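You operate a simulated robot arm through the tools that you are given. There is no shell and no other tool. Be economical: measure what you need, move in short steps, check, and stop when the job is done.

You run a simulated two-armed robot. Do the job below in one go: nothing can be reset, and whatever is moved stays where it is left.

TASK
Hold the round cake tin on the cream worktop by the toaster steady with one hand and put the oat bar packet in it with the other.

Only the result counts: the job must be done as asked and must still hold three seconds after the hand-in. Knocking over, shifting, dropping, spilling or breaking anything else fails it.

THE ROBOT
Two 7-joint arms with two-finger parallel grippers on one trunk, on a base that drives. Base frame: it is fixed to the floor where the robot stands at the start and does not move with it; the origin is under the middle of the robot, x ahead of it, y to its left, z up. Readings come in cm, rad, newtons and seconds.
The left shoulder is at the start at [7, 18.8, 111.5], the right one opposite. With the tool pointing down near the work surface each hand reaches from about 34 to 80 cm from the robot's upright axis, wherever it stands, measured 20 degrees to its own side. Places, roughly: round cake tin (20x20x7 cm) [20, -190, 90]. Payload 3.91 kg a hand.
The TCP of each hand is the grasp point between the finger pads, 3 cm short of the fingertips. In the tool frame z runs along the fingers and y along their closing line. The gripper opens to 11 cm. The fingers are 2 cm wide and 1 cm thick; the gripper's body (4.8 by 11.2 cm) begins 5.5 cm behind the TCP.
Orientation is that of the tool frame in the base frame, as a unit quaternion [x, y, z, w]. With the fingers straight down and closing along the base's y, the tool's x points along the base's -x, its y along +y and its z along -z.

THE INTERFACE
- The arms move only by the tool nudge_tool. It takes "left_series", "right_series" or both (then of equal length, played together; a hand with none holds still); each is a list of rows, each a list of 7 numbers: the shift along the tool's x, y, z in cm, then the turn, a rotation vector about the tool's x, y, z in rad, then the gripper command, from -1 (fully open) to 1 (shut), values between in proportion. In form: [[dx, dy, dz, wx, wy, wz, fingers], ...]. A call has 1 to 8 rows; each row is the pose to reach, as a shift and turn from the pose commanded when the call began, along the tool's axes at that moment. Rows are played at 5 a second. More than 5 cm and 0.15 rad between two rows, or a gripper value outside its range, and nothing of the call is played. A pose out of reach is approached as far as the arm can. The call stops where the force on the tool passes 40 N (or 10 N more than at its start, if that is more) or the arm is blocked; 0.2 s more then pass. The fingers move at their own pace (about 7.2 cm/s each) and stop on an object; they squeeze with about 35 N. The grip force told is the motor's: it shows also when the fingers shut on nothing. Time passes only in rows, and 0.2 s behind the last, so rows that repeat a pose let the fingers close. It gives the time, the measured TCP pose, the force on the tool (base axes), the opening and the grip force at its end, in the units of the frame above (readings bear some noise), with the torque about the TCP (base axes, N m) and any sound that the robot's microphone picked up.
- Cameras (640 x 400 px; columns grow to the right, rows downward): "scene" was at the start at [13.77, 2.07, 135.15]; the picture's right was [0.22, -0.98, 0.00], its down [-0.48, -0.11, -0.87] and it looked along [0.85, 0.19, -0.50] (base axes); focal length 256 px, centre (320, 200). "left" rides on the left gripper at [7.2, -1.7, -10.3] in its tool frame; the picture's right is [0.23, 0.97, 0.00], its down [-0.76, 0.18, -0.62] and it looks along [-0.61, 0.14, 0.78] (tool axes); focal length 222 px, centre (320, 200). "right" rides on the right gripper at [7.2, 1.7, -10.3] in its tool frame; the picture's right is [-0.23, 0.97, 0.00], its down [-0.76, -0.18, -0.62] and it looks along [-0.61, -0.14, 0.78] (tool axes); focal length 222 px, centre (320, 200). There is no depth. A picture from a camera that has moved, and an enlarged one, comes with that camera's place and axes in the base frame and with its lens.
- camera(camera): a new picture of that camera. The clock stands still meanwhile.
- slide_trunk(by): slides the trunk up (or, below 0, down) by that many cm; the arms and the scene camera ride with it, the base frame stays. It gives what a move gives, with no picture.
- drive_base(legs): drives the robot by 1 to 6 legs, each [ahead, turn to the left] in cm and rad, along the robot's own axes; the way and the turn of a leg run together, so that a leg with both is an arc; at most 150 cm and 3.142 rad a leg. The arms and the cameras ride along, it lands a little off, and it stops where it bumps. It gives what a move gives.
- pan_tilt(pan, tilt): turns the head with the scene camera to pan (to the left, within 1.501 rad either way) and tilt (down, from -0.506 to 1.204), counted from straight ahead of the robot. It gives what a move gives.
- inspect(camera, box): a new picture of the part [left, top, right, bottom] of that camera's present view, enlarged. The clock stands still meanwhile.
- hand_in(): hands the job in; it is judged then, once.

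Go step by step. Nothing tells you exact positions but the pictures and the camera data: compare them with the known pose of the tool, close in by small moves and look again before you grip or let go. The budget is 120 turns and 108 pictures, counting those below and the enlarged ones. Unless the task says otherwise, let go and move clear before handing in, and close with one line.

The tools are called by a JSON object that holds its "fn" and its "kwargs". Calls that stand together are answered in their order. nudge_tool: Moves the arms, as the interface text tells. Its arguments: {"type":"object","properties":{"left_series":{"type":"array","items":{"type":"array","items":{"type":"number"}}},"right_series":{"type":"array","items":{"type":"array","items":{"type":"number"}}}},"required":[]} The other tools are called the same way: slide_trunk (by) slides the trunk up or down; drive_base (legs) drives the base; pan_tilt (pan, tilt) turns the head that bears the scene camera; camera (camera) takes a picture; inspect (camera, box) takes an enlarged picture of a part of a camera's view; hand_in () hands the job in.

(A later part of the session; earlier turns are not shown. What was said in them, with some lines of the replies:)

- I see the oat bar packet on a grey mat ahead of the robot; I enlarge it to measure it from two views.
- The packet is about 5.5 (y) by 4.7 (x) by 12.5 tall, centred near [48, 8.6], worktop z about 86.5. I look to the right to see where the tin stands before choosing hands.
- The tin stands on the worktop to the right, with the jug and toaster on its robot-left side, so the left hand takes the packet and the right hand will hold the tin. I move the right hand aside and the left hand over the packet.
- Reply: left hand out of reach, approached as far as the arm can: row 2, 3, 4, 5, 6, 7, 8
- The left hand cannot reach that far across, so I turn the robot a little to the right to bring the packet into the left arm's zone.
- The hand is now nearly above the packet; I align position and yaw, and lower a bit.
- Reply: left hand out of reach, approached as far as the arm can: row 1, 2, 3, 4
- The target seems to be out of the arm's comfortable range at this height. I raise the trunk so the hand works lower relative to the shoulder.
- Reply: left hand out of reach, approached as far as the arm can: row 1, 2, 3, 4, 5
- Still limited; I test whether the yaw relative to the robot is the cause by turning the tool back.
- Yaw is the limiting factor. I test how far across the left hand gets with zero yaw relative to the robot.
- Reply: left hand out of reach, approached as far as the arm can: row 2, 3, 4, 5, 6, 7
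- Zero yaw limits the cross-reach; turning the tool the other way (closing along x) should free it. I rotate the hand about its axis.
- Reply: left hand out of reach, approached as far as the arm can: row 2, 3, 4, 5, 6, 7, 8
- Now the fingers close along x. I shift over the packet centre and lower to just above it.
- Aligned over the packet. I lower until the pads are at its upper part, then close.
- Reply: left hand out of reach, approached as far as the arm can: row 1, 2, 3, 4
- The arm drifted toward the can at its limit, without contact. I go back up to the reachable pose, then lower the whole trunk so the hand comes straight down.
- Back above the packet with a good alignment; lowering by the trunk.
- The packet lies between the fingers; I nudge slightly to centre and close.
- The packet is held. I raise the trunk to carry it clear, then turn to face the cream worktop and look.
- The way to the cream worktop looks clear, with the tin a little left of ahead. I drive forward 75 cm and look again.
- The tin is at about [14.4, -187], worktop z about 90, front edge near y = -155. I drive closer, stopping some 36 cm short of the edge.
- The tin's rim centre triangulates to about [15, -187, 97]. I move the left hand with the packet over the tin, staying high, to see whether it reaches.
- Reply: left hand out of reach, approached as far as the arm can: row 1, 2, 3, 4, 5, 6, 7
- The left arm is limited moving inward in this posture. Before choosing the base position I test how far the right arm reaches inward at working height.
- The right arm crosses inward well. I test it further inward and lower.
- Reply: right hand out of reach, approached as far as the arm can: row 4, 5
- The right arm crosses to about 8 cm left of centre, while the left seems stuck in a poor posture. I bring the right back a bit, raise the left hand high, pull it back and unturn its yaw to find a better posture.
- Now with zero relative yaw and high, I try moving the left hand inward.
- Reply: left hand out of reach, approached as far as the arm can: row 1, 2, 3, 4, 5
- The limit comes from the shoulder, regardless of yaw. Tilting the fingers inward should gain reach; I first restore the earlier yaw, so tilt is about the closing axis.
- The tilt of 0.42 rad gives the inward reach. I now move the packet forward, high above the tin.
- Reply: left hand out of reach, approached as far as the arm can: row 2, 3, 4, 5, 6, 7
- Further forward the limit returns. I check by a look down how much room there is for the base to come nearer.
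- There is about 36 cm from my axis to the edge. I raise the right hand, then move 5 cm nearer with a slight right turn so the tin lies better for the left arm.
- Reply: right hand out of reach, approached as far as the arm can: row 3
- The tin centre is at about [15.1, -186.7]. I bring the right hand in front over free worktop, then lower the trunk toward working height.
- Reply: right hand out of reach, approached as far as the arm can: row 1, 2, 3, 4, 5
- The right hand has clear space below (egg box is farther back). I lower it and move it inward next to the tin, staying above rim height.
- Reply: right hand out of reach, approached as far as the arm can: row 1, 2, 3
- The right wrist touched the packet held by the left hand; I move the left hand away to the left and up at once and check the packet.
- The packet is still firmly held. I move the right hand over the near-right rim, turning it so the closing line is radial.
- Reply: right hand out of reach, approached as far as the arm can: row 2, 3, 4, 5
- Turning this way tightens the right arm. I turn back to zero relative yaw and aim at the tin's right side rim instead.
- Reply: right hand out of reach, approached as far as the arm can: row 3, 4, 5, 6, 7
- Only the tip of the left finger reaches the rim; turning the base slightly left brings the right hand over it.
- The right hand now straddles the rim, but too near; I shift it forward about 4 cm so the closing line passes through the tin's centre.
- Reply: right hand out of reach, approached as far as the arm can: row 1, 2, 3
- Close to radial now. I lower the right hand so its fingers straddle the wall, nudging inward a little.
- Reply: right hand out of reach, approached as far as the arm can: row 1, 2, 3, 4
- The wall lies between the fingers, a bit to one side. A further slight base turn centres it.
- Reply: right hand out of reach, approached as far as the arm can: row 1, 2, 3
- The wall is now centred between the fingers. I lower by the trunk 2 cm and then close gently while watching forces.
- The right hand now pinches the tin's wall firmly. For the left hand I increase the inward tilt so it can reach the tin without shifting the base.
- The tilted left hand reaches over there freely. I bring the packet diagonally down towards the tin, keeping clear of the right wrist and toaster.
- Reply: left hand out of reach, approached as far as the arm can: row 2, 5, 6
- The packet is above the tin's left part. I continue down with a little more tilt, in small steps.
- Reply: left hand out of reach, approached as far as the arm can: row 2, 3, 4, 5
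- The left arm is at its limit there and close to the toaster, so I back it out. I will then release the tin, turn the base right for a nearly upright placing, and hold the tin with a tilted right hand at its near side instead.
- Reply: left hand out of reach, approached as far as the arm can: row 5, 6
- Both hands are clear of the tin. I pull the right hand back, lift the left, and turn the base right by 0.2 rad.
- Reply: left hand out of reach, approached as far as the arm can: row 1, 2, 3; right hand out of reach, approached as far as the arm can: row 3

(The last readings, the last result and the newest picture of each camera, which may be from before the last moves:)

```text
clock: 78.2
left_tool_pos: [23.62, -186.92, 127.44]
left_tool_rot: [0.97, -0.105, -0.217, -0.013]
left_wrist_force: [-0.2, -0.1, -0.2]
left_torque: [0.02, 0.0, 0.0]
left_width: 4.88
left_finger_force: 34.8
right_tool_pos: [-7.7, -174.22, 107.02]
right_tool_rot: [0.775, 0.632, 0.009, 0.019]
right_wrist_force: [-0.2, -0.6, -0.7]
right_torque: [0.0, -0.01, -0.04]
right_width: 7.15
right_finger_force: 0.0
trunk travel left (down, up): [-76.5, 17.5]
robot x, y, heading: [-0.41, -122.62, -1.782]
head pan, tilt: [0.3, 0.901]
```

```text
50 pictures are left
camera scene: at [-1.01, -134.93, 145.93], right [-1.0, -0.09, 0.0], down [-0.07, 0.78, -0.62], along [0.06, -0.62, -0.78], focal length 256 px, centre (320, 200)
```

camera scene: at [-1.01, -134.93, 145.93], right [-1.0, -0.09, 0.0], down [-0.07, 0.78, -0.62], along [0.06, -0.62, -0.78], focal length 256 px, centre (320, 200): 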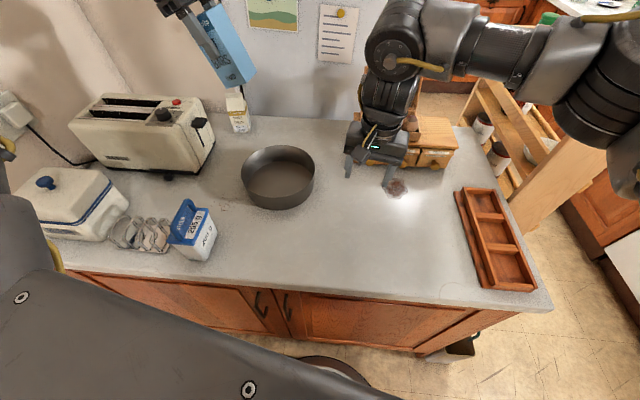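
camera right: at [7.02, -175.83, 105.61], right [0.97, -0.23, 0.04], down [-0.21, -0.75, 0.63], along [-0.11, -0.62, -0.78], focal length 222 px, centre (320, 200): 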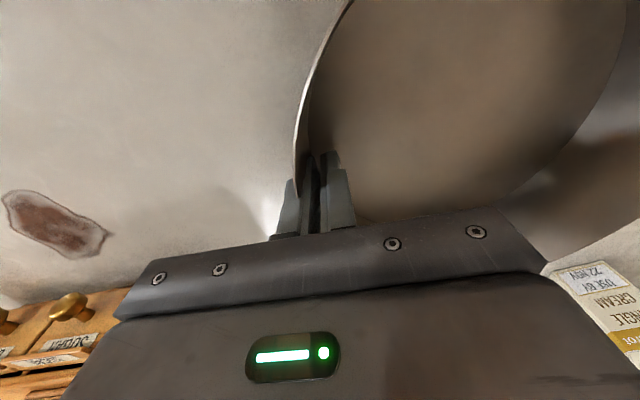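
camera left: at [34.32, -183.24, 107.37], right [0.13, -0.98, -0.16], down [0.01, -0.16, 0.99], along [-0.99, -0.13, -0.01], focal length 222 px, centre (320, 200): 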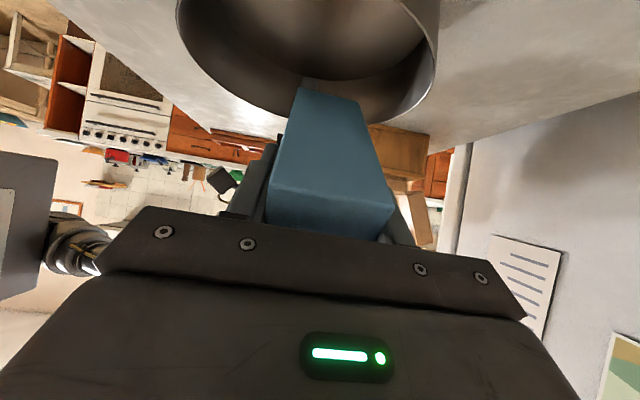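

{"fn": "inspect", "kwargs": {"camera": "scene", "box": [200, 120, 360, 220]}}

```text
4.00 times, centred on (280, 170) of scene
camera zoom: at [-1.01, -134.93, 145.93], right [-1.0, -0.09, 0.0], down [-0.07, 0.78, -0.62], along [0.06, -0.62, -0.78], focal length 1024 px, centre (480, 320)
```

zoom: 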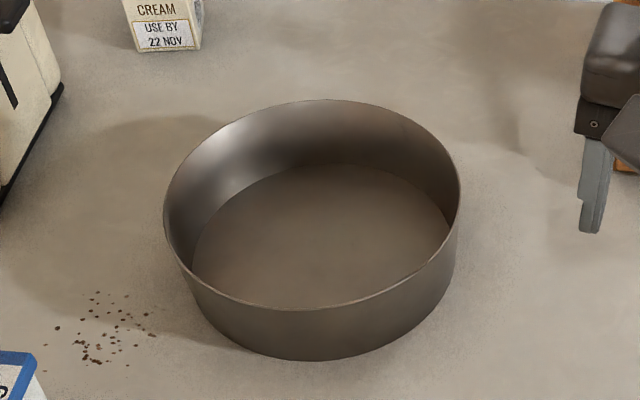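

The tin has moved about 3.5 cm nearer during the release; its rim centre is now about [14.9, -183.3]. I turn the base back slightly left, and tilt the right hand's fingers inward so it reaches the tin's right-hand wall.

{"fn": "drive_base", "kwargs": {"legs": [[0, 0.06]]}}

{"fn": "nudge_tool", "kwargs": {"right_series": [[0, 0, 0, -0.1, 0, 0, -0.5], [0, 0, 0, -0.2, 0, 0, -0.5], [0, 0, 0, -0.28, 0, 0, -0.5], [-2, 2, 0, -0.28, 0, 0, -0.5], [-4, 5, 0, -0.28, 0, 0, -0.5], [-6, 8, 0, -0.28, 0, 0, -0.5], [-6, 8, 0, -0.28, 0, 0, -0.5]]}}

{"fn": "camera", "kwargs": {"camera": "scene"}}

{"fn": "camera", "kwargs": {"camera": "right"}}

```text
clock: 79.1
left_tool_pos: [27.0, -185.5, 127.47]
left_tool_rot: [0.973, -0.076, -0.216, -0.007]
left_wrist_force: [-1.0, -1.7, -0.1]
left_torque: [0.0, -0.03, -0.02]
left_width: 4.91
left_finger_force: 35.1
right_tool_pos: [-4.87, -174.72, 106.94]
right_tool_rot: [0.756, 0.655, 0.01, 0.019]
right_wrist_force: [0.5, 0.0, -0.6]
right_torque: [0.04, -0.02, 0.0]
right_width: 7.15
right_finger_force: 0.2
trunk travel left (down, up): [-76.5, 17.5]
robot x, y, heading: [-0.61, -122.6, -1.722]
head pan, tilt: [0.3, 0.901]
```

```text
clock: 80.7
left_tool_pos: [27.24, -185.39, 127.56]
left_tool_rot: [0.973, -0.076, -0.216, -0.007]
left_wrist_force: [0.2, 0.6, -0.2]
left_torque: [0.02, -0.02, -0.01]
left_width: 4.91
left_finger_force: 34.9
right_tool_pos: [2.49, -181.74, 107.42]
right_tool_rot: [0.746, 0.647, 0.1, 0.123]
right_wrist_force: [0.4, -0.2, 0.1]
right_torque: [0.01, 0.01, -0.02]
right_width: 8.23
right_finger_force: 0.0
trunk travel left (down, up): [-76.5, 17.5]
robot x, y, heading: [-0.43, -122.69, -1.723]
head pan, tilt: [0.3, 0.901]
```

```text
48 pictures are left
camera scene: at [-0.29, -134.92, 145.93], right [-0.99, -0.15, 0.0], down [-0.12, 0.78, -0.62], along [0.09, -0.61, -0.78], focal length 256 px, centre (320, 200)
```

scene: 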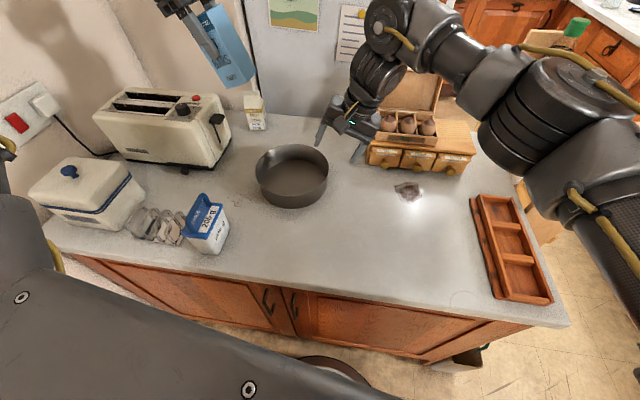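

```text
47 pictures are left
camera right: at [1.82, -174.2, 117.81], right [0.88, -0.35, 0.31], down [-0.47, -0.7, 0.54], along [0.02, -0.62, -0.78], focal length 222 px, centre (320, 200)
```

right: 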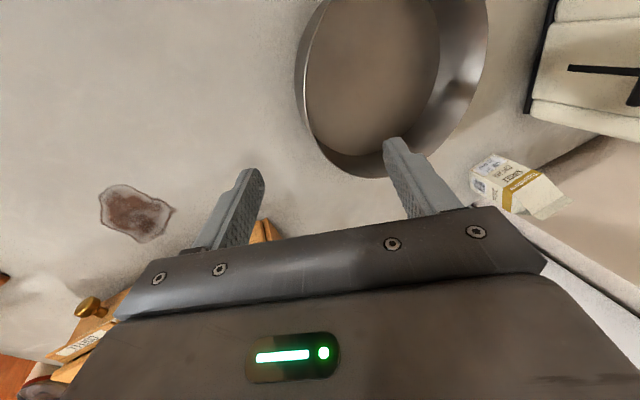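

The tilted right hand reaches well. I lower it along the fingers toward the right wall, stopping partway to check.

{"fn": "nudge_tool", "kwargs": {"right_series": [[0.1, -0.4, 3, 0, 0, 0, -0.5], [0.2, -0.8, 6, 0, 0, 0, -0.5], [0.4, -1.3, 9, 0, 0, 0, -0.5], [0.4, -1.3, 9, 0, 0, 0, -0.5]]}}

{"fn": "camera", "kwargs": {"camera": "right"}}

{"fn": "inspect", "kwargs": {"camera": "scene", "box": [220, 100, 400, 220]}}

```text
clock: 81.7
left_tool_pos: [27.32, -185.41, 127.5]
left_tool_rot: [0.973, -0.075, -0.218, -0.007]
left_wrist_force: [-0.4, -0.6, -0.4]
left_torque: [0.01, 0.01, -0.03]
left_width: 4.9
left_finger_force: 34.9
right_tool_pos: [4.28, -181.78, 98.26]
right_tool_rot: [0.746, 0.647, 0.1, 0.124]
right_wrist_force: [-0.3, -0.9, 0.2]
right_torque: [0.01, 0.03, -0.06]
right_width: 8.23
right_finger_force: 0.1
trunk travel left (down, up): [-76.5, 17.5]
robot x, y, heading: [-0.77, -122.54, -1.725]
head pan, tilt: [0.3, 0.901]
```

```text
46 pictures are left
camera right: at [3.64, -174.19, 108.57], right [0.88, -0.35, 0.31], down [-0.47, -0.7, 0.55], along [0.02, -0.63, -0.78], focal length 222 px, centre (320, 200)
```

right: 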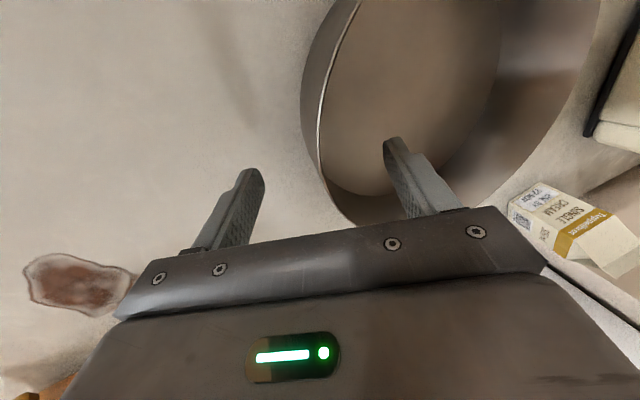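

```text
3.33 times, centred on (310, 160) of scene
camera zoom: at [-0.13, -134.91, 145.94], right [-0.99, -0.15, 0.0], down [-0.12, 0.78, -0.62], along [0.09, -0.61, -0.78], focal length 853 px, centre (353, 333)
```

zoom: 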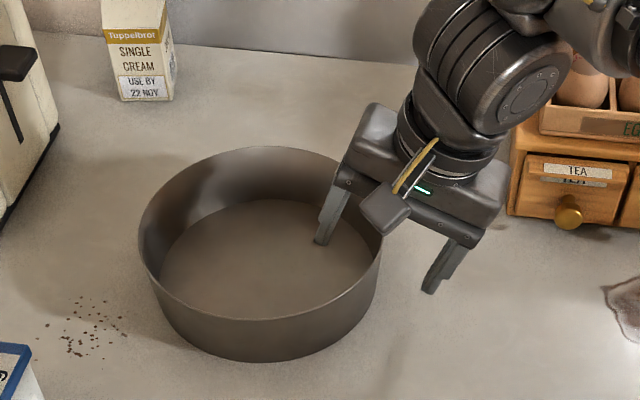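

The wall is well between the fingers. I lower a little more, lessen the tilt slightly, then close.

{"fn": "nudge_tool", "kwargs": {"right_series": [[0, -0.1, 1.3, 0.06, 0, 0, -0.5], [0, -0.1, 2.5, 0.12, 0, 0, -0.5], [0, -0.1, 2.5, 0.12, 0, 0, -0.5]]}}

{"fn": "camera", "kwargs": {"camera": "right"}}

```text
clock: 82.5
left_tool_pos: [27.19, -185.38, 127.56]
left_tool_rot: [0.973, -0.076, -0.216, -0.007]
left_wrist_force: [-0.1, 0.4, 0.1]
left_torque: [-0.02, 0.0, 0.01]
left_width: 4.89
left_finger_force: 35.0
right_tool_pos: [5.77, -182.48, 97.27]
right_tool_rot: [0.752, 0.644, 0.07, 0.118]
right_wrist_force: [0.2, 0.0, 0.2]
right_torque: [-0.01, 0.0, 0.02]
right_width: 8.25
right_finger_force: 0.0
right hand out of reach, approached as far as the arm can: row 2
trunk travel left (down, up): [-76.5, 17.5]
robot x, y, heading: [-0.55, -122.34, -1.722]
head pan, tilt: [0.3, 0.901]
```

```text
44 pictures are left
camera right: at [5.79, -174.61, 107.34], right [0.89, -0.36, 0.27], down [-0.45, -0.67, 0.59], along [-0.03, -0.65, -0.76], focal length 222 px, centre (320, 200)
```

right: 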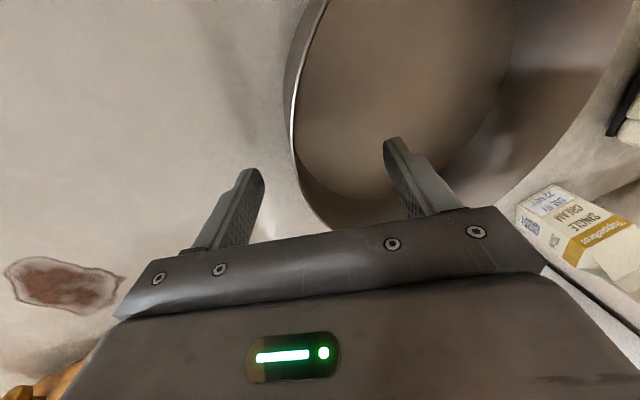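

The wall is centred; I lower 1.7 cm by the trunk and close the right fingers.

{"fn": "slide_trunk", "kwargs": {"by": -1.7}}

{"fn": "nudge_tool", "kwargs": {"right_series": [[0, 0, 0, 0, 0, 0, -0.2], [0, 0, 0, 0, 0, 0, 0.1], [0, 0, 0, 0, 0, 0, 0.4], [0, 0, 0, 0, 0, 0, 0.7], [0, 0, 0, 0, 0, 0, 1], [0, 0, 0, 0, 0, 0, 1], [0, 0, 0, 0, 0, 0, 1]]}}

{"fn": "camera", "kwargs": {"camera": "right"}}

{"fn": "inspect", "kwargs": {"camera": "scene", "box": [200, 100, 380, 220]}}

```text
clock: 83.1
left_tool_pos: [27.35, -185.35, 125.73]
left_tool_rot: [0.973, -0.076, -0.217, -0.007]
left_wrist_force: [-0.5, -0.5, -1.1]
left_torque: [-0.01, -0.04, -0.02]
left_width: 4.92
left_finger_force: 35.3
right_tool_pos: [5.88, -182.57, 95.64]
right_tool_rot: [0.753, 0.644, 0.069, 0.117]
right_wrist_force: [0.0, -0.8, 0.3]
right_torque: [-0.06, 0.01, -0.01]
right_width: 8.23
right_finger_force: 0.0
trunk travel left (down, up): [-74.8, 19.2]
robot x, y, heading: [-0.74, -122.49, -1.723]
head pan, tilt: [0.3, 0.901]
```

```text
clock: 84.7
left_tool_pos: [27.3, -185.33, 125.77]
left_tool_rot: [0.973, -0.076, -0.216, -0.006]
left_wrist_force: [0.1, 0.0, -0.6]
left_torque: [0.0, 0.0, 0.03]
left_width: 4.93
left_finger_force: 34.9
right_tool_pos: [5.87, -182.44, 95.54]
right_tool_rot: [0.753, 0.644, 0.069, 0.117]
right_wrist_force: [-0.7, -0.3, 0.2]
right_torque: [0.01, 0.28, -0.02]
right_width: 0.26
right_finger_force: 34.9
trunk travel left (down, up): [-74.8, 19.2]
robot x, y, heading: [-0.15, -122.75, -1.724]
head pan, tilt: [0.3, 0.901]
```

```text
43 pictures are left
camera right: at [5.88, -174.6, 105.65], right [0.89, -0.36, 0.27], down [-0.45, -0.67, 0.59], along [-0.03, -0.65, -0.76], focal length 222 px, centre (320, 200)
```

right: 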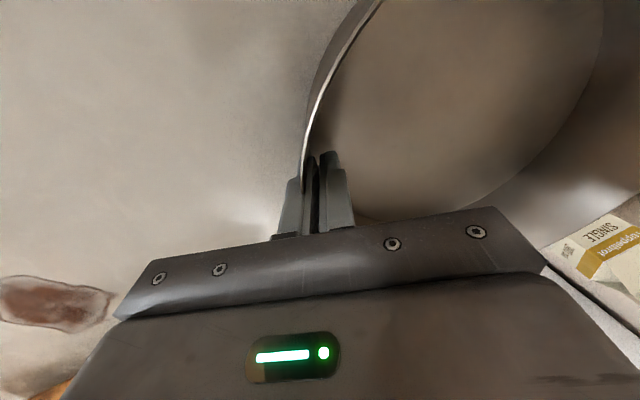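

```text
3.33 times, centred on (290, 160) of scene
camera zoom: at [-0.18, -134.92, 144.23], right [-0.99, -0.15, 0.0], down [-0.12, 0.78, -0.62], along [0.09, -0.61, -0.78], focal length 853 px, centre (420, 333)
```

zoom: 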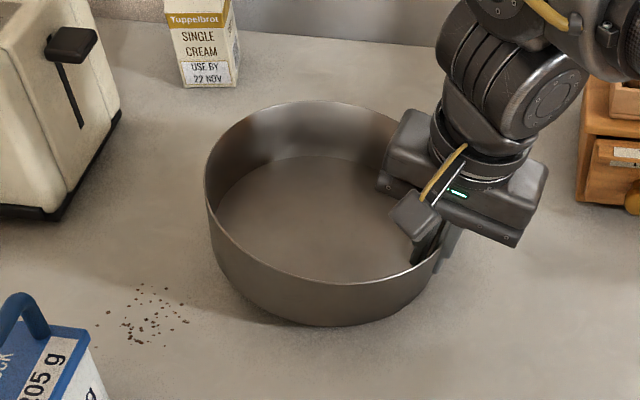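

The tin is gripped but it has tipped slightly to follow the tilted fingers. I release it, lift, turn the base a touch left and make the right hand more upright before gripping again.

{"fn": "nudge_tool", "kwargs": {"right_series": [[0, 0, 0, 0, 0, 0, 0.9], [0, 0, 0, 0, 0, 0, 0.75], [0, 0, 0, 0, 0, 0, 0.6], [0, 0, 0, 0, 0, 0, 0.3], [0, 0, 0, 0, 0, 0, -0.1], [0, 0, 0, 0, 0, 0, -0.5], [0, 0, -2.5, 0, 0, 0, -0.5], [0, 0, -5, 0, 0, 0, -0.5]]}}

{"fn": "drive_base", "kwargs": {"legs": [[0, 0.05]]}}

{"fn": "nudge_tool", "kwargs": {"right_series": [[0, 0, 0, 0.1, 0, 0, -0.6], [0, 0, 0, 0.18, 0, 0, -0.6], [0, 0, 0, 0.22, 0, 0, -0.6], [0, 0, 0, 0.22, 0, 0, -0.6]]}}

{"fn": "camera", "kwargs": {"camera": "right"}}

{"fn": "inspect", "kwargs": {"camera": "scene", "box": [220, 100, 400, 220]}}

```text
clock: 86.5
left_tool_pos: [27.33, -185.4, 125.81]
left_tool_rot: [0.973, -0.076, -0.217, -0.007]
left_wrist_force: [0.8, 0.0, -0.4]
left_torque: [0.0, 0.01, 0.03]
left_width: 4.92
left_finger_force: 34.8
right_tool_pos: [4.66, -181.96, 100.35]
right_tool_rot: [0.753, 0.644, 0.068, 0.117]
right_wrist_force: [-0.3, 0.2, 0.0]
right_torque: [-0.02, 0.0, 0.03]
right_width: 8.23
right_finger_force: 0.1
trunk travel left (down, up): [-74.8, 19.2]
robot x, y, heading: [-0.65, -122.65, -1.725]
head pan, tilt: [0.3, 0.901]
```

```text
clock: 87.3
left_tool_pos: [30.1, -184.08, 125.82]
left_tool_rot: [0.975, -0.053, -0.215, -0.003]
left_wrist_force: [-0.2, 0.6, -0.2]
left_torque: [0.01, -0.06, 0.0]
left_width: 4.93
left_finger_force: 34.8
right_tool_pos: [7.34, -181.66, 100.18]
right_tool_rot: [0.737, 0.662, 0.074, 0.116]
right_wrist_force: [-0.2, 0.3, 0.2]
right_torque: [-0.02, -0.01, -0.02]
right_width: 8.23
right_finger_force: 0.0
trunk travel left (down, up): [-74.8, 19.2]
robot x, y, heading: [-0.33, -122.29, -1.672]
head pan, tilt: [0.3, 0.901]
```

```text
clock: 88.3
left_tool_pos: [30.32, -183.89, 125.67]
left_tool_rot: [0.975, -0.053, -0.216, -0.003]
left_wrist_force: [-0.1, 0.3, -0.6]
left_torque: [-0.02, 0.04, -0.04]
left_width: 4.91
left_finger_force: 35.0
right_tool_pos: [5.6, -179.66, 100.15]
right_tool_rot: [0.744, 0.667, -0.002, 0.034]
right_wrist_force: [-0.1, -0.2, 0.0]
right_torque: [-0.01, -0.01, 0.01]
right_width: 8.77
right_finger_force: 0.0
right hand out of reach, approached as far as the arm can: row 1, 2, 3, 4
trunk travel left (down, up): [-74.8, 19.2]
robot x, y, heading: [-0.59, -122.65, -1.677]
head pan, tilt: [0.3, 0.901]
```

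```text
41 pictures are left
camera right: at [7.51, -172.13, 110.26], right [0.94, -0.33, 0.06], down [-0.29, -0.7, 0.65], along [-0.17, -0.63, -0.76], focal length 222 px, centre (320, 200)
```

right: 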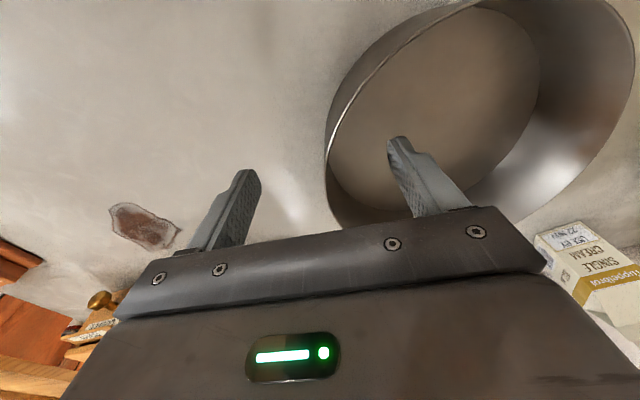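

```text
3.33 times, centred on (310, 160) of scene
camera zoom: at [0.43, -134.92, 144.23], right [-0.98, -0.2, 0.0], down [-0.15, 0.77, -0.62], along [0.12, -0.61, -0.78], focal length 853 px, centre (353, 333)
```

zoom: 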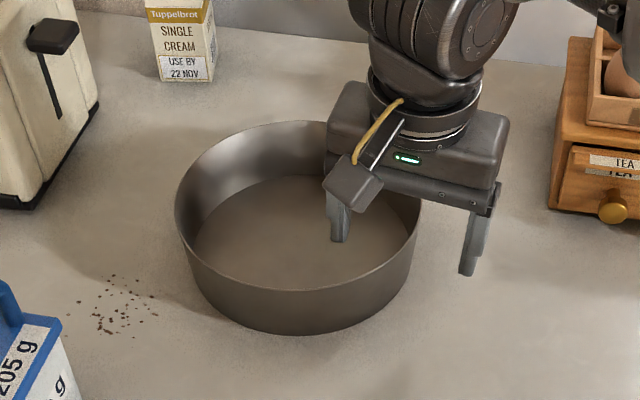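

The tin sits flat again, and the right hand is nearly upright. I move it forward a little to be radial, allowing a slight tilt.

{"fn": "nudge_tool", "kwargs": {"right_series": [[-1, 0, 0, -0.05, 0, 0, -0.6], [-2, 0, 0, -0.09, 0, 0, -0.6], [-2.8, 0, 0, -0.09, 0, 0, -0.6], [-2.8, 0, 0, -0.09, 0, 0, -0.6]]}}

{"fn": "camera", "kwargs": {"camera": "right"}}

```text
clock: 89.3
left_tool_pos: [30.38, -183.88, 125.73]
left_tool_rot: [0.975, -0.053, -0.217, -0.001]
left_wrist_force: [-0.8, -0.3, 0.4]
left_torque: [-0.01, -0.03, -0.04]
left_width: 4.89
left_finger_force: 35.2
right_tool_pos: [5.2, -182.59, 100.38]
right_tool_rot: [0.742, 0.666, 0.029, 0.067]
right_wrist_force: [0.0, -1.0, -0.6]
right_torque: [-0.01, 0.0, 0.01]
right_width: 8.81
right_finger_force: 0.1
trunk travel left (down, up): [-74.8, 19.2]
robot x, y, heading: [-0.32, -122.8, -1.674]
head pan, tilt: [0.3, 0.901]
```

```text
39 pictures are left
camera right: at [6.15, -174.92, 110.56], right [0.93, -0.33, 0.15], down [-0.34, -0.7, 0.63], along [-0.1, -0.64, -0.76], focal length 222 px, centre (320, 200)
```

right: 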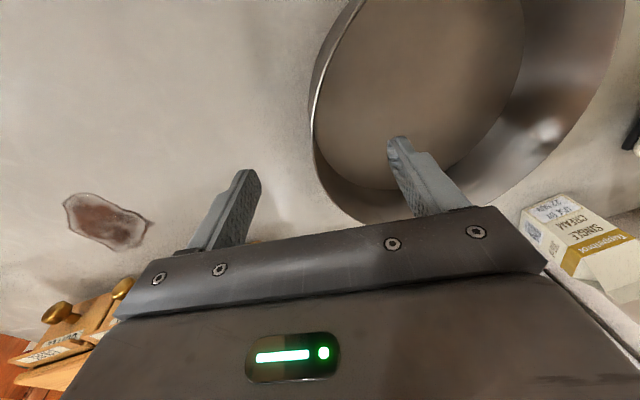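

Position and yaw are good. I lower via the trunk by 5 cm and close.

{"fn": "slide_trunk", "kwargs": {"by": -4.8}}

{"fn": "nudge_tool", "kwargs": {"right_series": [[0, 0, 0, 0, 0, 0, -0.2], [0, 0, 0, 0, 0, 0, 0.1], [0, 0, 0, 0, 0, 0, 0.4], [0, 0, 0, 0, 0, 0, 0.7], [0, 0, 0, 0, 0, 0, 1], [0, 0, 0, 0, 0, 0, 1], [0, 0, 0, 0, 0, 0, 1]]}}

{"fn": "camera", "kwargs": {"camera": "scene"}}

{"fn": "inspect", "kwargs": {"camera": "scene", "box": [220, 100, 400, 220]}}

```text
clock: 90.2
left_tool_pos: [30.33, -183.89, 121.06]
left_tool_rot: [0.975, -0.053, -0.217, -0.002]
left_wrist_force: [0.1, -0.1, 0.2]
left_torque: [-0.02, 0.0, 0.03]
left_width: 4.88
left_finger_force: 35.4
right_tool_pos: [5.1, -182.51, 95.55]
right_tool_rot: [0.741, 0.667, 0.028, 0.068]
right_wrist_force: [0.2, 0.7, 0.5]
right_torque: [-0.03, 0.01, -0.01]
right_width: 8.81
right_finger_force: 0.0
trunk travel left (down, up): [-70.0, 24.0]
robot x, y, heading: [-0.42, -122.23, -1.67]
head pan, tilt: [0.3, 0.901]
```

```text
clock: 91.8
left_tool_pos: [30.36, -183.91, 121.02]
left_tool_rot: [0.975, -0.052, -0.217, -0.002]
left_wrist_force: [0.3, 0.6, -0.4]
left_torque: [0.04, 0.06, 0.04]
left_width: 4.91
left_finger_force: 34.7
right_tool_pos: [5.24, -182.56, 95.53]
right_tool_rot: [0.742, 0.667, 0.029, 0.068]
right_wrist_force: [0.0, -0.5, 1.6]
right_torque: [0.0, 0.3, -0.02]
right_width: 0.24
right_finger_force: 34.7
trunk travel left (down, up): [-70.0, 24.0]
robot x, y, heading: [-0.87, -122.65, -1.675]
head pan, tilt: [0.3, 0.901]
```

```text
38 pictures are left
camera scene: at [0.43, -134.87, 139.44], right [-0.98, -0.2, 0.0], down [-0.15, 0.77, -0.62], along [0.12, -0.61, -0.78], focal length 256 px, centre (320, 200)
```

scene: 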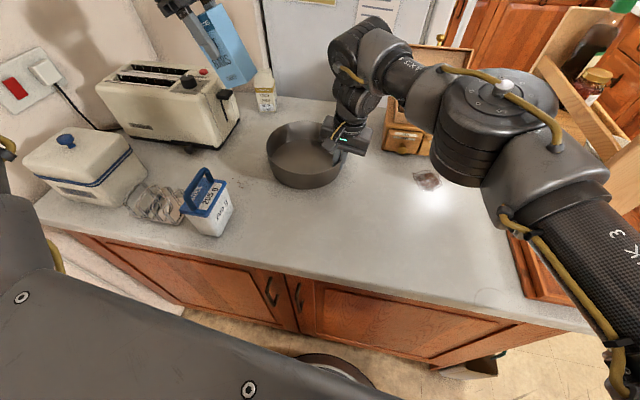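

```text
3.33 times, centred on (310, 160) of scene
camera zoom: at [0.43, -134.87, 139.44], right [-0.98, -0.2, 0.0], down [-0.15, 0.77, -0.62], along [0.12, -0.61, -0.78], focal length 853 px, centre (353, 333)
```

zoom: 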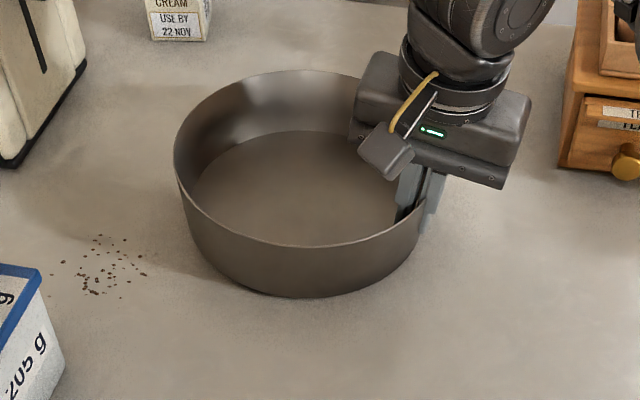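

The tin is now held with only a slight tip. I bring the packet over the tin with less tilt and check the reach.

{"fn": "nudge_tool", "kwargs": {"left_series": [[-1.4, 0.4, 3.1, 0, 0, 0, 1], [-2.8, 0.8, 6.2, 0, 0, 0, 1], [-4.1, 1.2, 9.3, 0, 0.06, 0, 1], [-5.5, 1.5, 12.5, 0, 0.12, 0, 1], [-5.5, 1.5, 12.5, 0, 0.12, 0, 1]]}}

{"fn": "camera", "kwargs": {"camera": "scene"}}

{"fn": "camera", "kwargs": {"camera": "left"}}

```text
clock: 93.0
left_tool_pos: [20.19, -184.58, 112.01]
left_tool_rot: [0.986, -0.052, -0.158, 0.002]
left_wrist_force: [-0.7, 0.5, -1.2]
left_torque: [-0.02, -0.02, -0.02]
left_width: 4.92
left_finger_force: 34.6
right_tool_pos: [5.17, -182.49, 95.59]
right_tool_rot: [0.742, 0.666, 0.029, 0.067]
right_wrist_force: [-0.9, -0.7, 2.7]
right_torque: [-0.01, 0.29, -0.03]
right_width: 0.24
right_finger_force: 35.0
trunk travel left (down, up): [-70.0, 24.0]
robot x, y, heading: [-0.83, -122.35, -1.677]
head pan, tilt: [0.3, 0.901]
```

```text
36 pictures are left
camera scene: at [0.47, -134.82, 139.44], right [-0.98, -0.2, 0.0], down [-0.15, 0.77, -0.62], along [0.12, -0.61, -0.78], focal length 256 px, centre (320, 200)
```

scene: 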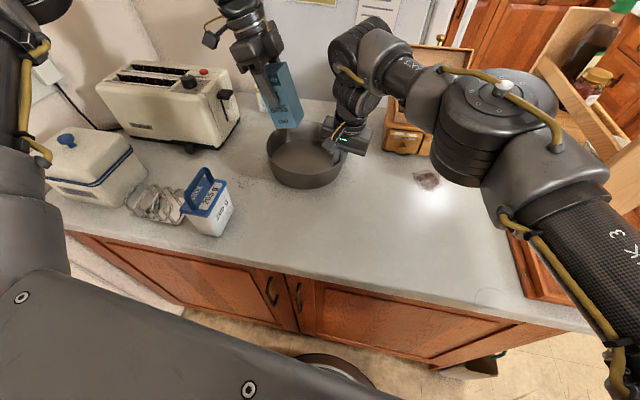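

```text
35 pictures are left
camera left: at [30.3, -183.69, 119.55], right [0.11, -0.99, -0.05], down [-0.54, -0.11, 0.83], along [-0.83, -0.07, -0.55], focal length 222 px, centre (320, 200)
```

left: 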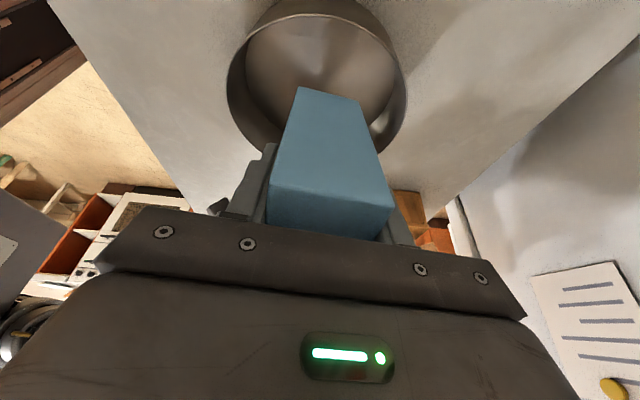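

The packet is reachable with only 0.32 rad tilt now. I descend into the tin in small steps.

{"fn": "nudge_tool", "kwargs": {"left_series": [[0.2, 0.1, 2.3, 0, 0, 0, 1], [0.4, 0.2, 4.6, 0, 0, 0, 1], [0.6, 0.2, 6.9, 0, 0, 0, 1], [0.6, 0.2, 6.9, 0, 0, 0, 1]]}}

{"fn": "camera", "kwargs": {"camera": "scene"}}

{"fn": "camera", "kwargs": {"camera": "left"}}

```text
clock: 94.0
left_tool_pos: [18.43, -184.71, 105.25]
left_tool_rot: [0.986, -0.053, -0.158, 0.002]
left_wrist_force: [-0.1, -0.7, -0.5]
left_torque: [-0.01, 0.01, 0.01]
left_width: 4.93
left_finger_force: 35.0
right_tool_pos: [5.14, -182.54, 95.64]
right_tool_rot: [0.742, 0.666, 0.028, 0.067]
right_wrist_force: [0.2, 1.4, 1.6]
right_torque: [0.03, 0.27, 0.01]
right_width: 0.28
right_finger_force: 34.8
trunk travel left (down, up): [-70.0, 24.0]
robot x, y, heading: [-0.54, -122.71, -1.671]
head pan, tilt: [0.3, 0.901]
```

```text
34 pictures are left
camera scene: at [0.44, -134.85, 139.44], right [-0.98, -0.2, 0.0], down [-0.15, 0.77, -0.62], along [0.12, -0.61, -0.78], focal length 256 px, centre (320, 200)
```

scene: 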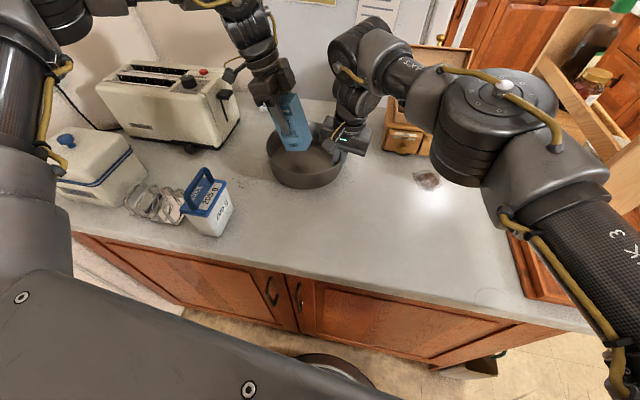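

```text
33 pictures are left
camera left: at [28.53, -183.97, 112.84], right [0.11, -0.99, -0.05], down [-0.54, -0.11, 0.83], along [-0.83, -0.07, -0.55], focal length 222 px, centre (320, 200)
```

left: 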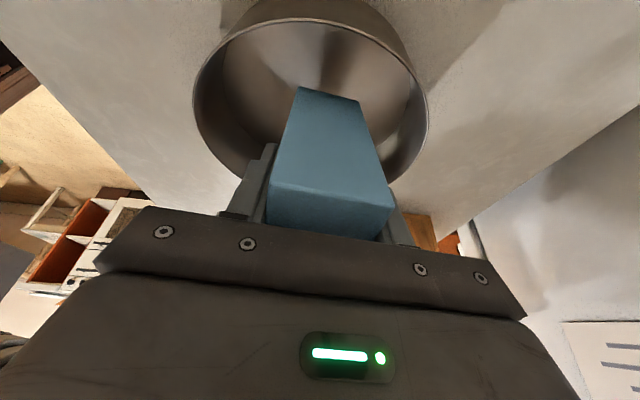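

Going well and no contact. I try making the hand more upright before the last few centimetres.

{"fn": "nudge_tool", "kwargs": {"left_series": [[0, 0, 0, 0, 0.08, 0, 1], [0, 0, 0, 0, 0.16, 0, 1], [0, 0, 0, 0, 0.16, 0, 1]]}}

```text
clock: 94.8
left_tool_pos: [20.64, -183.72, 107.66]
left_tool_rot: [0.995, -0.053, -0.081, 0.007]
left_wrist_force: [0.2, 0.3, 1.0]
left_torque: [0.0, 0.03, -0.02]
left_width: 4.9
left_finger_force: 34.9
left hand out of reach, approached as far as the arm can: row 1, 2, 3
right_tool_pos: [5.12, -182.75, 95.52]
right_tool_rot: [0.742, 0.666, 0.027, 0.067]
right_wrist_force: [-1.0, -1.9, 4.2]
right_torque: [-0.12, 0.33, 0.0]
right_width: 0.24
right_finger_force: 34.4
trunk travel left (down, up): [-70.0, 24.0]
robot x, y, heading: [-0.41, -122.65, -1.673]
head pan, tilt: [0.3, 0.901]
```

I settle on a tilt of about 0.25 and descend toward the tin floor.

{"fn": "nudge_tool", "kwargs": {"left_series": [[-0.1, 0, 2, 0, -0.05, 0, 1], [-0.2, 0, 4, 0, -0.09, 0, 1], [-0.3, 0.5, 5.6, 0, -0.09, 0, 1], [-0.3, 0.5, 5.6, 0, -0.09, 0, 1]]}}

{"fn": "inspect", "kwargs": {"camera": "scene", "box": [200, 60, 400, 210]}}

{"fn": "camera", "kwargs": {"camera": "left"}}

```text
clock: 95.8
left_tool_pos: [19.53, -184.24, 101.84]
left_tool_rot: [0.991, -0.052, -0.124, 0.003]
left_wrist_force: [-0.3, 0.0, 0.0]
left_torque: [0.0, -0.03, 0.03]
left_width: 4.9
left_finger_force: 34.2
right_tool_pos: [5.1, -182.6, 95.55]
right_tool_rot: [0.741, 0.667, 0.028, 0.066]
right_wrist_force: [-1.1, -0.2, 2.0]
right_torque: [0.04, 0.3, -0.03]
right_width: 0.26
right_finger_force: 35.3
trunk travel left (down, up): [-70.0, 24.0]
robot x, y, heading: [-0.36, -122.21, -1.671]
head pan, tilt: [0.3, 0.901]
```

```text
2.67 times, centred on (300, 135) of scene
camera zoom: at [0.46, -134.85, 139.44], right [-0.98, -0.2, 0.0], down [-0.15, 0.77, -0.62], along [0.12, -0.61, -0.78], focal length 682 px, centre (373, 373)
```

zoom: 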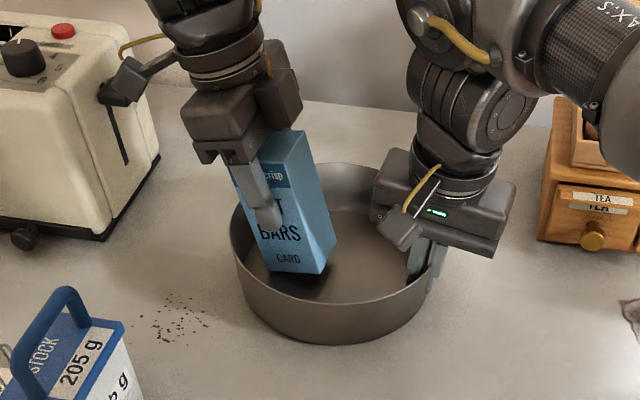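

```text
31 pictures are left
camera left: at [29.13, -183.3, 110.05], right [0.12, -0.99, -0.04], down [-0.6, -0.1, 0.79], along [-0.79, -0.07, -0.61], focal length 222 px, centre (320, 200)
```

left: 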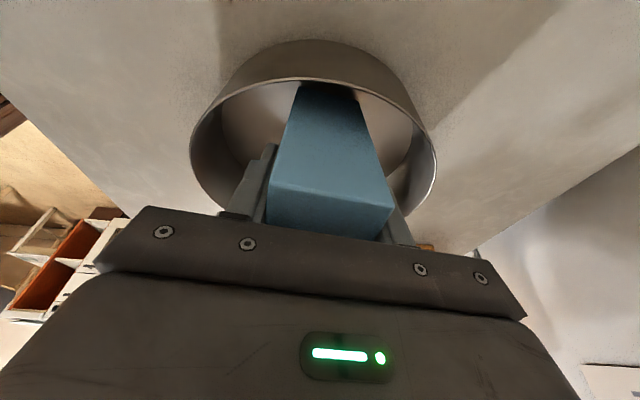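

The packet is in the tin just above its floor. I lower until it touches.

{"fn": "nudge_tool", "kwargs": {"left_series": [[0.1, 0, 0.4, 0, 0, 0, 1], [0.2, 0, 0.8, 0, 0, 0, 1], [0.3, 0, 1.2, 0, 0, 0, 1], [0.3, 0, 1.2, 0, 0, 0, 1]]}}

{"fn": "inspect", "kwargs": {"camera": "scene", "box": [200, 60, 400, 210]}}

```text
clock: 96.8
left_tool_pos: [19.45, -184.1, 100.59]
left_tool_rot: [0.991, -0.052, -0.125, 0.004]
left_wrist_force: [-4.2, -0.3, 9.5]
left_torque: [0.17, 0.18, 0.06]
left_width: 4.91
left_finger_force: 35.1
right_tool_pos: [5.33, -182.47, 95.54]
right_tool_rot: [0.742, 0.666, 0.03, 0.067]
right_wrist_force: [6.7, -1.3, -4.8]
right_torque: [0.18, 1.47, -0.07]
right_width: 0.5
right_finger_force: 35.1
trunk travel left (down, up): [-70.0, 24.0]
robot x, y, heading: [-0.51, -122.66, -1.674]
head pan, tilt: [0.3, 0.901]
```

```text
2.67 times, centred on (300, 135) of scene
camera zoom: at [0.48, -134.85, 139.44], right [-0.98, -0.2, 0.0], down [-0.15, 0.77, -0.62], along [0.12, -0.61, -0.78], focal length 682 px, centre (373, 373)
```

zoom: 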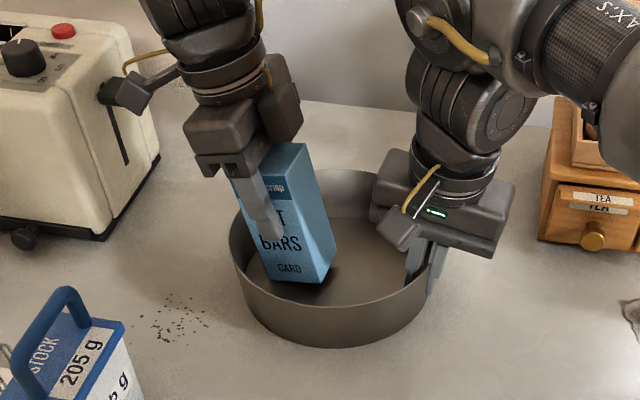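

The packet touches the floor of the tin. I ease off a little and open the left fingers so it settles upright.

{"fn": "nudge_tool", "kwargs": {"left_series": [[-0.1, 0, -0.4, 0, 0, 0, 1], [-0.1, 0, -0.4, 0, 0, 0, 0.1], [-0.1, 0, -0.4, 0, 0, 0, -0.1], [-0.1, 0, -0.4, 0, 0, 0, -0.45], [-0.1, 0, -0.4, 0, 0, 0, -0.45], [-0.1, 0, -0.4, 0, 0, 0, -0.45]]}}

{"fn": "inspect", "kwargs": {"camera": "scene", "box": [200, 60, 400, 210]}}

{"fn": "camera", "kwargs": {"camera": "left"}}

```text
clock: 98.2
left_tool_pos: [19.64, -184.05, 100.95]
left_tool_rot: [0.991, -0.053, -0.123, 0.003]
left_wrist_force: [0.3, -0.1, 0.2]
left_torque: [-0.04, 0.02, -0.01]
left_width: 7.98
left_finger_force: 0.1
right_tool_pos: [5.23, -182.6, 95.62]
right_tool_rot: [0.742, 0.666, 0.029, 0.068]
right_wrist_force: [-1.9, -0.5, 2.6]
right_torque: [-0.03, 0.42, -0.04]
right_width: 0.25
right_finger_force: 34.6
trunk travel left (down, up): [-70.0, 24.0]
robot x, y, heading: [-0.73, -122.78, -1.67]
head pan, tilt: [0.3, 0.901]
```

```text
2.67 times, centred on (300, 135) of scene
camera zoom: at [0.4, -134.88, 139.44], right [-0.98, -0.2, 0.0], down [-0.15, 0.77, -0.62], along [0.12, -0.61, -0.78], focal length 682 px, centre (373, 373)
```

zoom: 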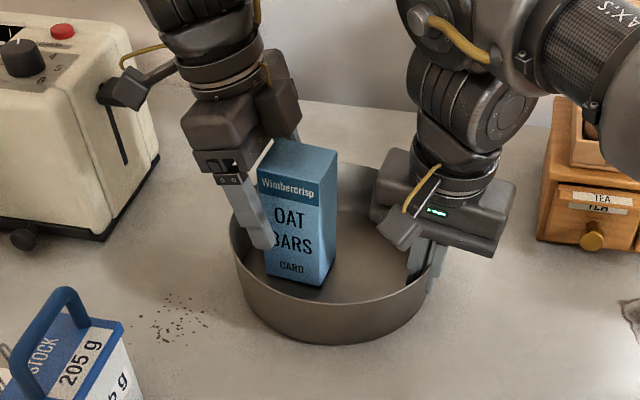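

```text
28 pictures are left
camera left: at [29.17, -183.21, 109.29], right [0.12, -0.99, -0.04], down [-0.6, -0.1, 0.79], along [-0.79, -0.07, -0.61], focal length 222 px, centre (320, 200)
```

left: 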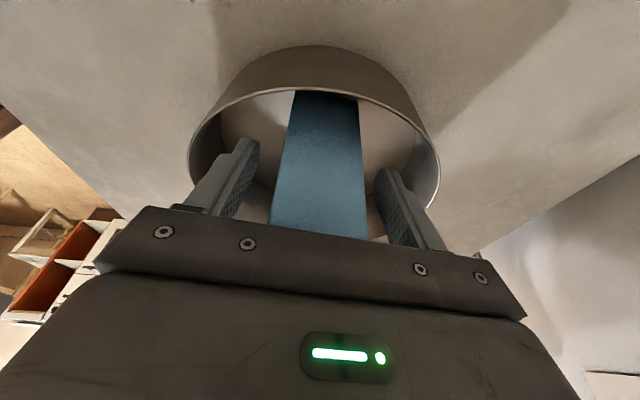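

The packet stands upright in the tin. I withdraw the left hand along its fingers, while the right keeps holding.

{"fn": "nudge_tool", "kwargs": {"left_series": [[0, 0, -3, 0, 0, 0, -0.45], [0, 0, -6, 0, 0, 0, -0.45], [0, 0, -10, 0, 0, 0, -0.45], [0, 0, -14, 0, 0, 0, -0.45], [0, 0, -18, 0, 0, 0, -0.45]]}}

{"fn": "inspect", "kwargs": {"camera": "scene", "box": [200, 60, 400, 210]}}

```text
clock: 99.4
left_tool_pos: [24.5, -182.8, 117.87]
left_tool_rot: [0.991, -0.052, -0.124, 0.005]
left_wrist_force: [0.1, -0.3, -0.6]
left_torque: [-0.02, -0.03, 0.03]
left_width: 8.02
left_finger_force: 0.0
left hand out of reach, approached as far as the arm can: row 5
right_tool_pos: [5.19, -182.5, 95.67]
right_tool_rot: [0.742, 0.667, 0.029, 0.068]
right_wrist_force: [-0.1, 2.2, 1.6]
right_torque: [0.1, 0.34, -0.01]
right_width: 0.28
right_finger_force: 35.2
trunk travel left (down, up): [-70.0, 24.0]
robot x, y, heading: [-0.48, -122.64, -1.671]
head pan, tilt: [0.3, 0.901]
```

```text
2.67 times, centred on (300, 135) of scene
camera zoom: at [0.45, -134.71, 139.43], right [-0.98, -0.2, 0.0], down [-0.15, 0.77, -0.62], along [0.12, -0.61, -0.78], focal length 682 px, centre (373, 373)
```

zoom: 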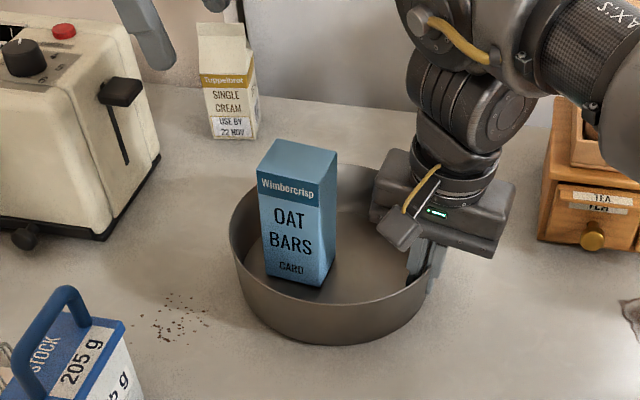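

The packet stands freely. I open the right fingers slowly so the tin settles flat, then lift that hand out.

{"fn": "nudge_tool", "kwargs": {"right_series": [[0, 0, 0, 0, 0, 0, 0.94], [0, 0, 0, 0, 0, 0, 0.9], [0, 0, 0, 0, 0, 0, 0.85], [0, 0, 0, 0, 0, 0, 0.8], [0, 0, 0, 0, 0, 0, 0.7], [0, 0, 0, 0, 0, 0, 0.5], [0, 0, 0, 0, 0, 0, 0.3], [0, 0, 0, 0, 0, 0, 0.3]]}}

{"fn": "inspect", "kwargs": {"camera": "scene", "box": [200, 60, 400, 210]}}

{"fn": "camera", "kwargs": {"camera": "right"}}

```text
clock: 101.2
left_tool_pos: [24.57, -182.97, 117.69]
left_tool_rot: [0.991, -0.052, -0.124, 0.005]
left_wrist_force: [0.2, 0.0, -0.5]
left_torque: [0.01, -0.05, 0.0]
left_width: 7.98
left_finger_force: 0.1
right_tool_pos: [5.24, -182.56, 95.5]
right_tool_rot: [0.741, 0.667, 0.028, 0.068]
right_wrist_force: [0.0, 0.6, 0.1]
right_torque: [0.04, 0.01, 0.0]
right_width: 3.82
right_finger_force: 0.1
trunk travel left (down, up): [-70.0, 24.0]
robot x, y, heading: [-0.04, -122.45, -1.674]
head pan, tilt: [0.3, 0.901]
```

```text
2.67 times, centred on (300, 135) of scene
camera zoom: at [0.43, -134.89, 139.43], right [-0.98, -0.2, 0.0], down [-0.15, 0.77, -0.62], along [0.12, -0.61, -0.78], focal length 682 px, centre (373, 373)
```

zoom: 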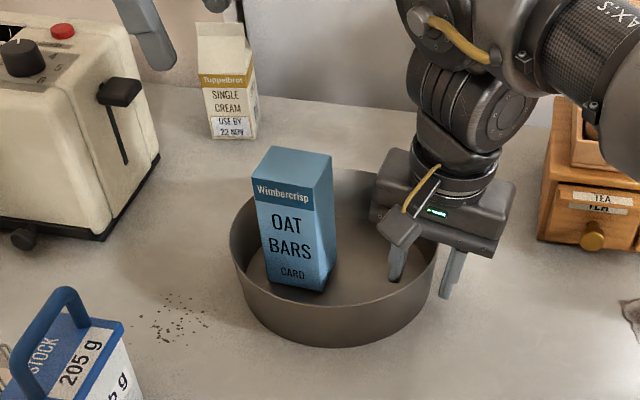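

```text
25 pictures are left
camera right: at [6.14, -174.9, 105.76], right [0.93, -0.33, 0.15], down [-0.34, -0.7, 0.63], along [-0.1, -0.64, -0.77], focal length 222 px, centre (320, 200)
```

right: 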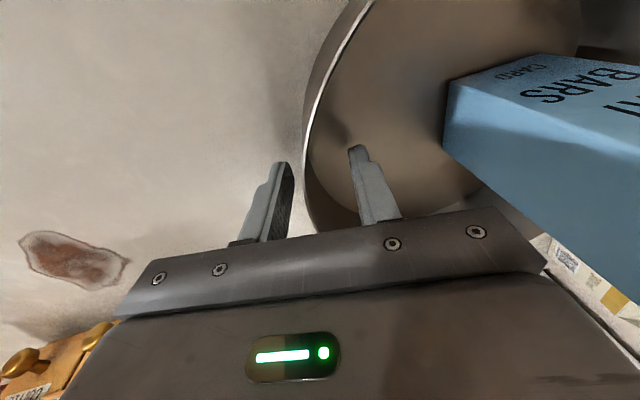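

The tin settled flat with the packet upright. I lift the right hand out.

{"fn": "nudge_tool", "kwargs": {"right_series": [[0, 0, -3, 0, 0, 0, 0.3], [0, 0, -6, 0, 0, 0, 0.3], [0, -1, -9, 0, 0, 0, 0.3], [0, -4, -11, 0, 0, 0, 0.3], [0, -8, -11, 0, 0, 0, 0.3]]}}

{"fn": "camera", "kwargs": {"camera": "scene"}}

```text
clock: 102.4
left_tool_pos: [24.29, -182.97, 117.8]
left_tool_rot: [0.991, -0.053, -0.123, 0.004]
left_wrist_force: [0.2, 0.0, -0.5]
left_torque: [0.05, -0.03, -0.01]
left_width: 7.93
left_finger_force: 0.1
right_tool_pos: [-4.62, -180.77, 105.52]
right_tool_rot: [0.742, 0.667, 0.03, 0.068]
right_wrist_force: [0.0, 0.0, -0.2]
right_torque: [0.03, -0.03, 0.0]
right_width: 3.85
right_finger_force: 0.1
trunk travel left (down, up): [-70.0, 24.0]
robot x, y, heading: [-0.3, -122.75, -1.671]
head pan, tilt: [0.3, 0.901]
```

```text
24 pictures are left
camera scene: at [0.16, -134.93, 139.43], right [-0.98, -0.2, 0.0], down [-0.15, 0.77, -0.62], along [0.12, -0.61, -0.78], focal length 256 px, centre (320, 200)
```

scene: 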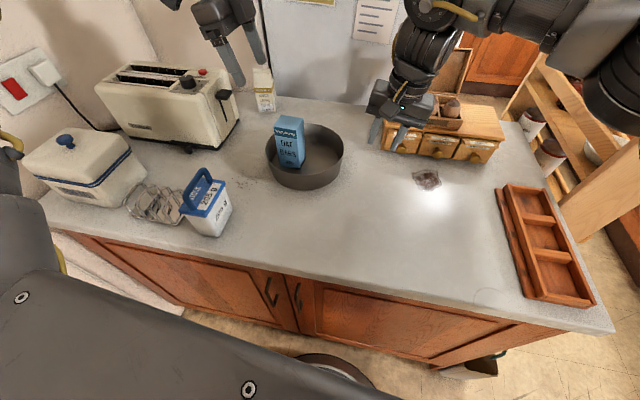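

The packet stands in the tin, both hands are clear of it, and nothing else has been disturbed. I hand in.

{"fn": "hand_in", "kwargs": {}}

```text
The job is handed in.
```

The oat bar packet stands upright in the cake tin. The right hand held the tin while the left hand put the packet in, and both hands have since let go and moved clear. While I was getting a good grip, the tin slid about 3.5 cm from where it first stood.
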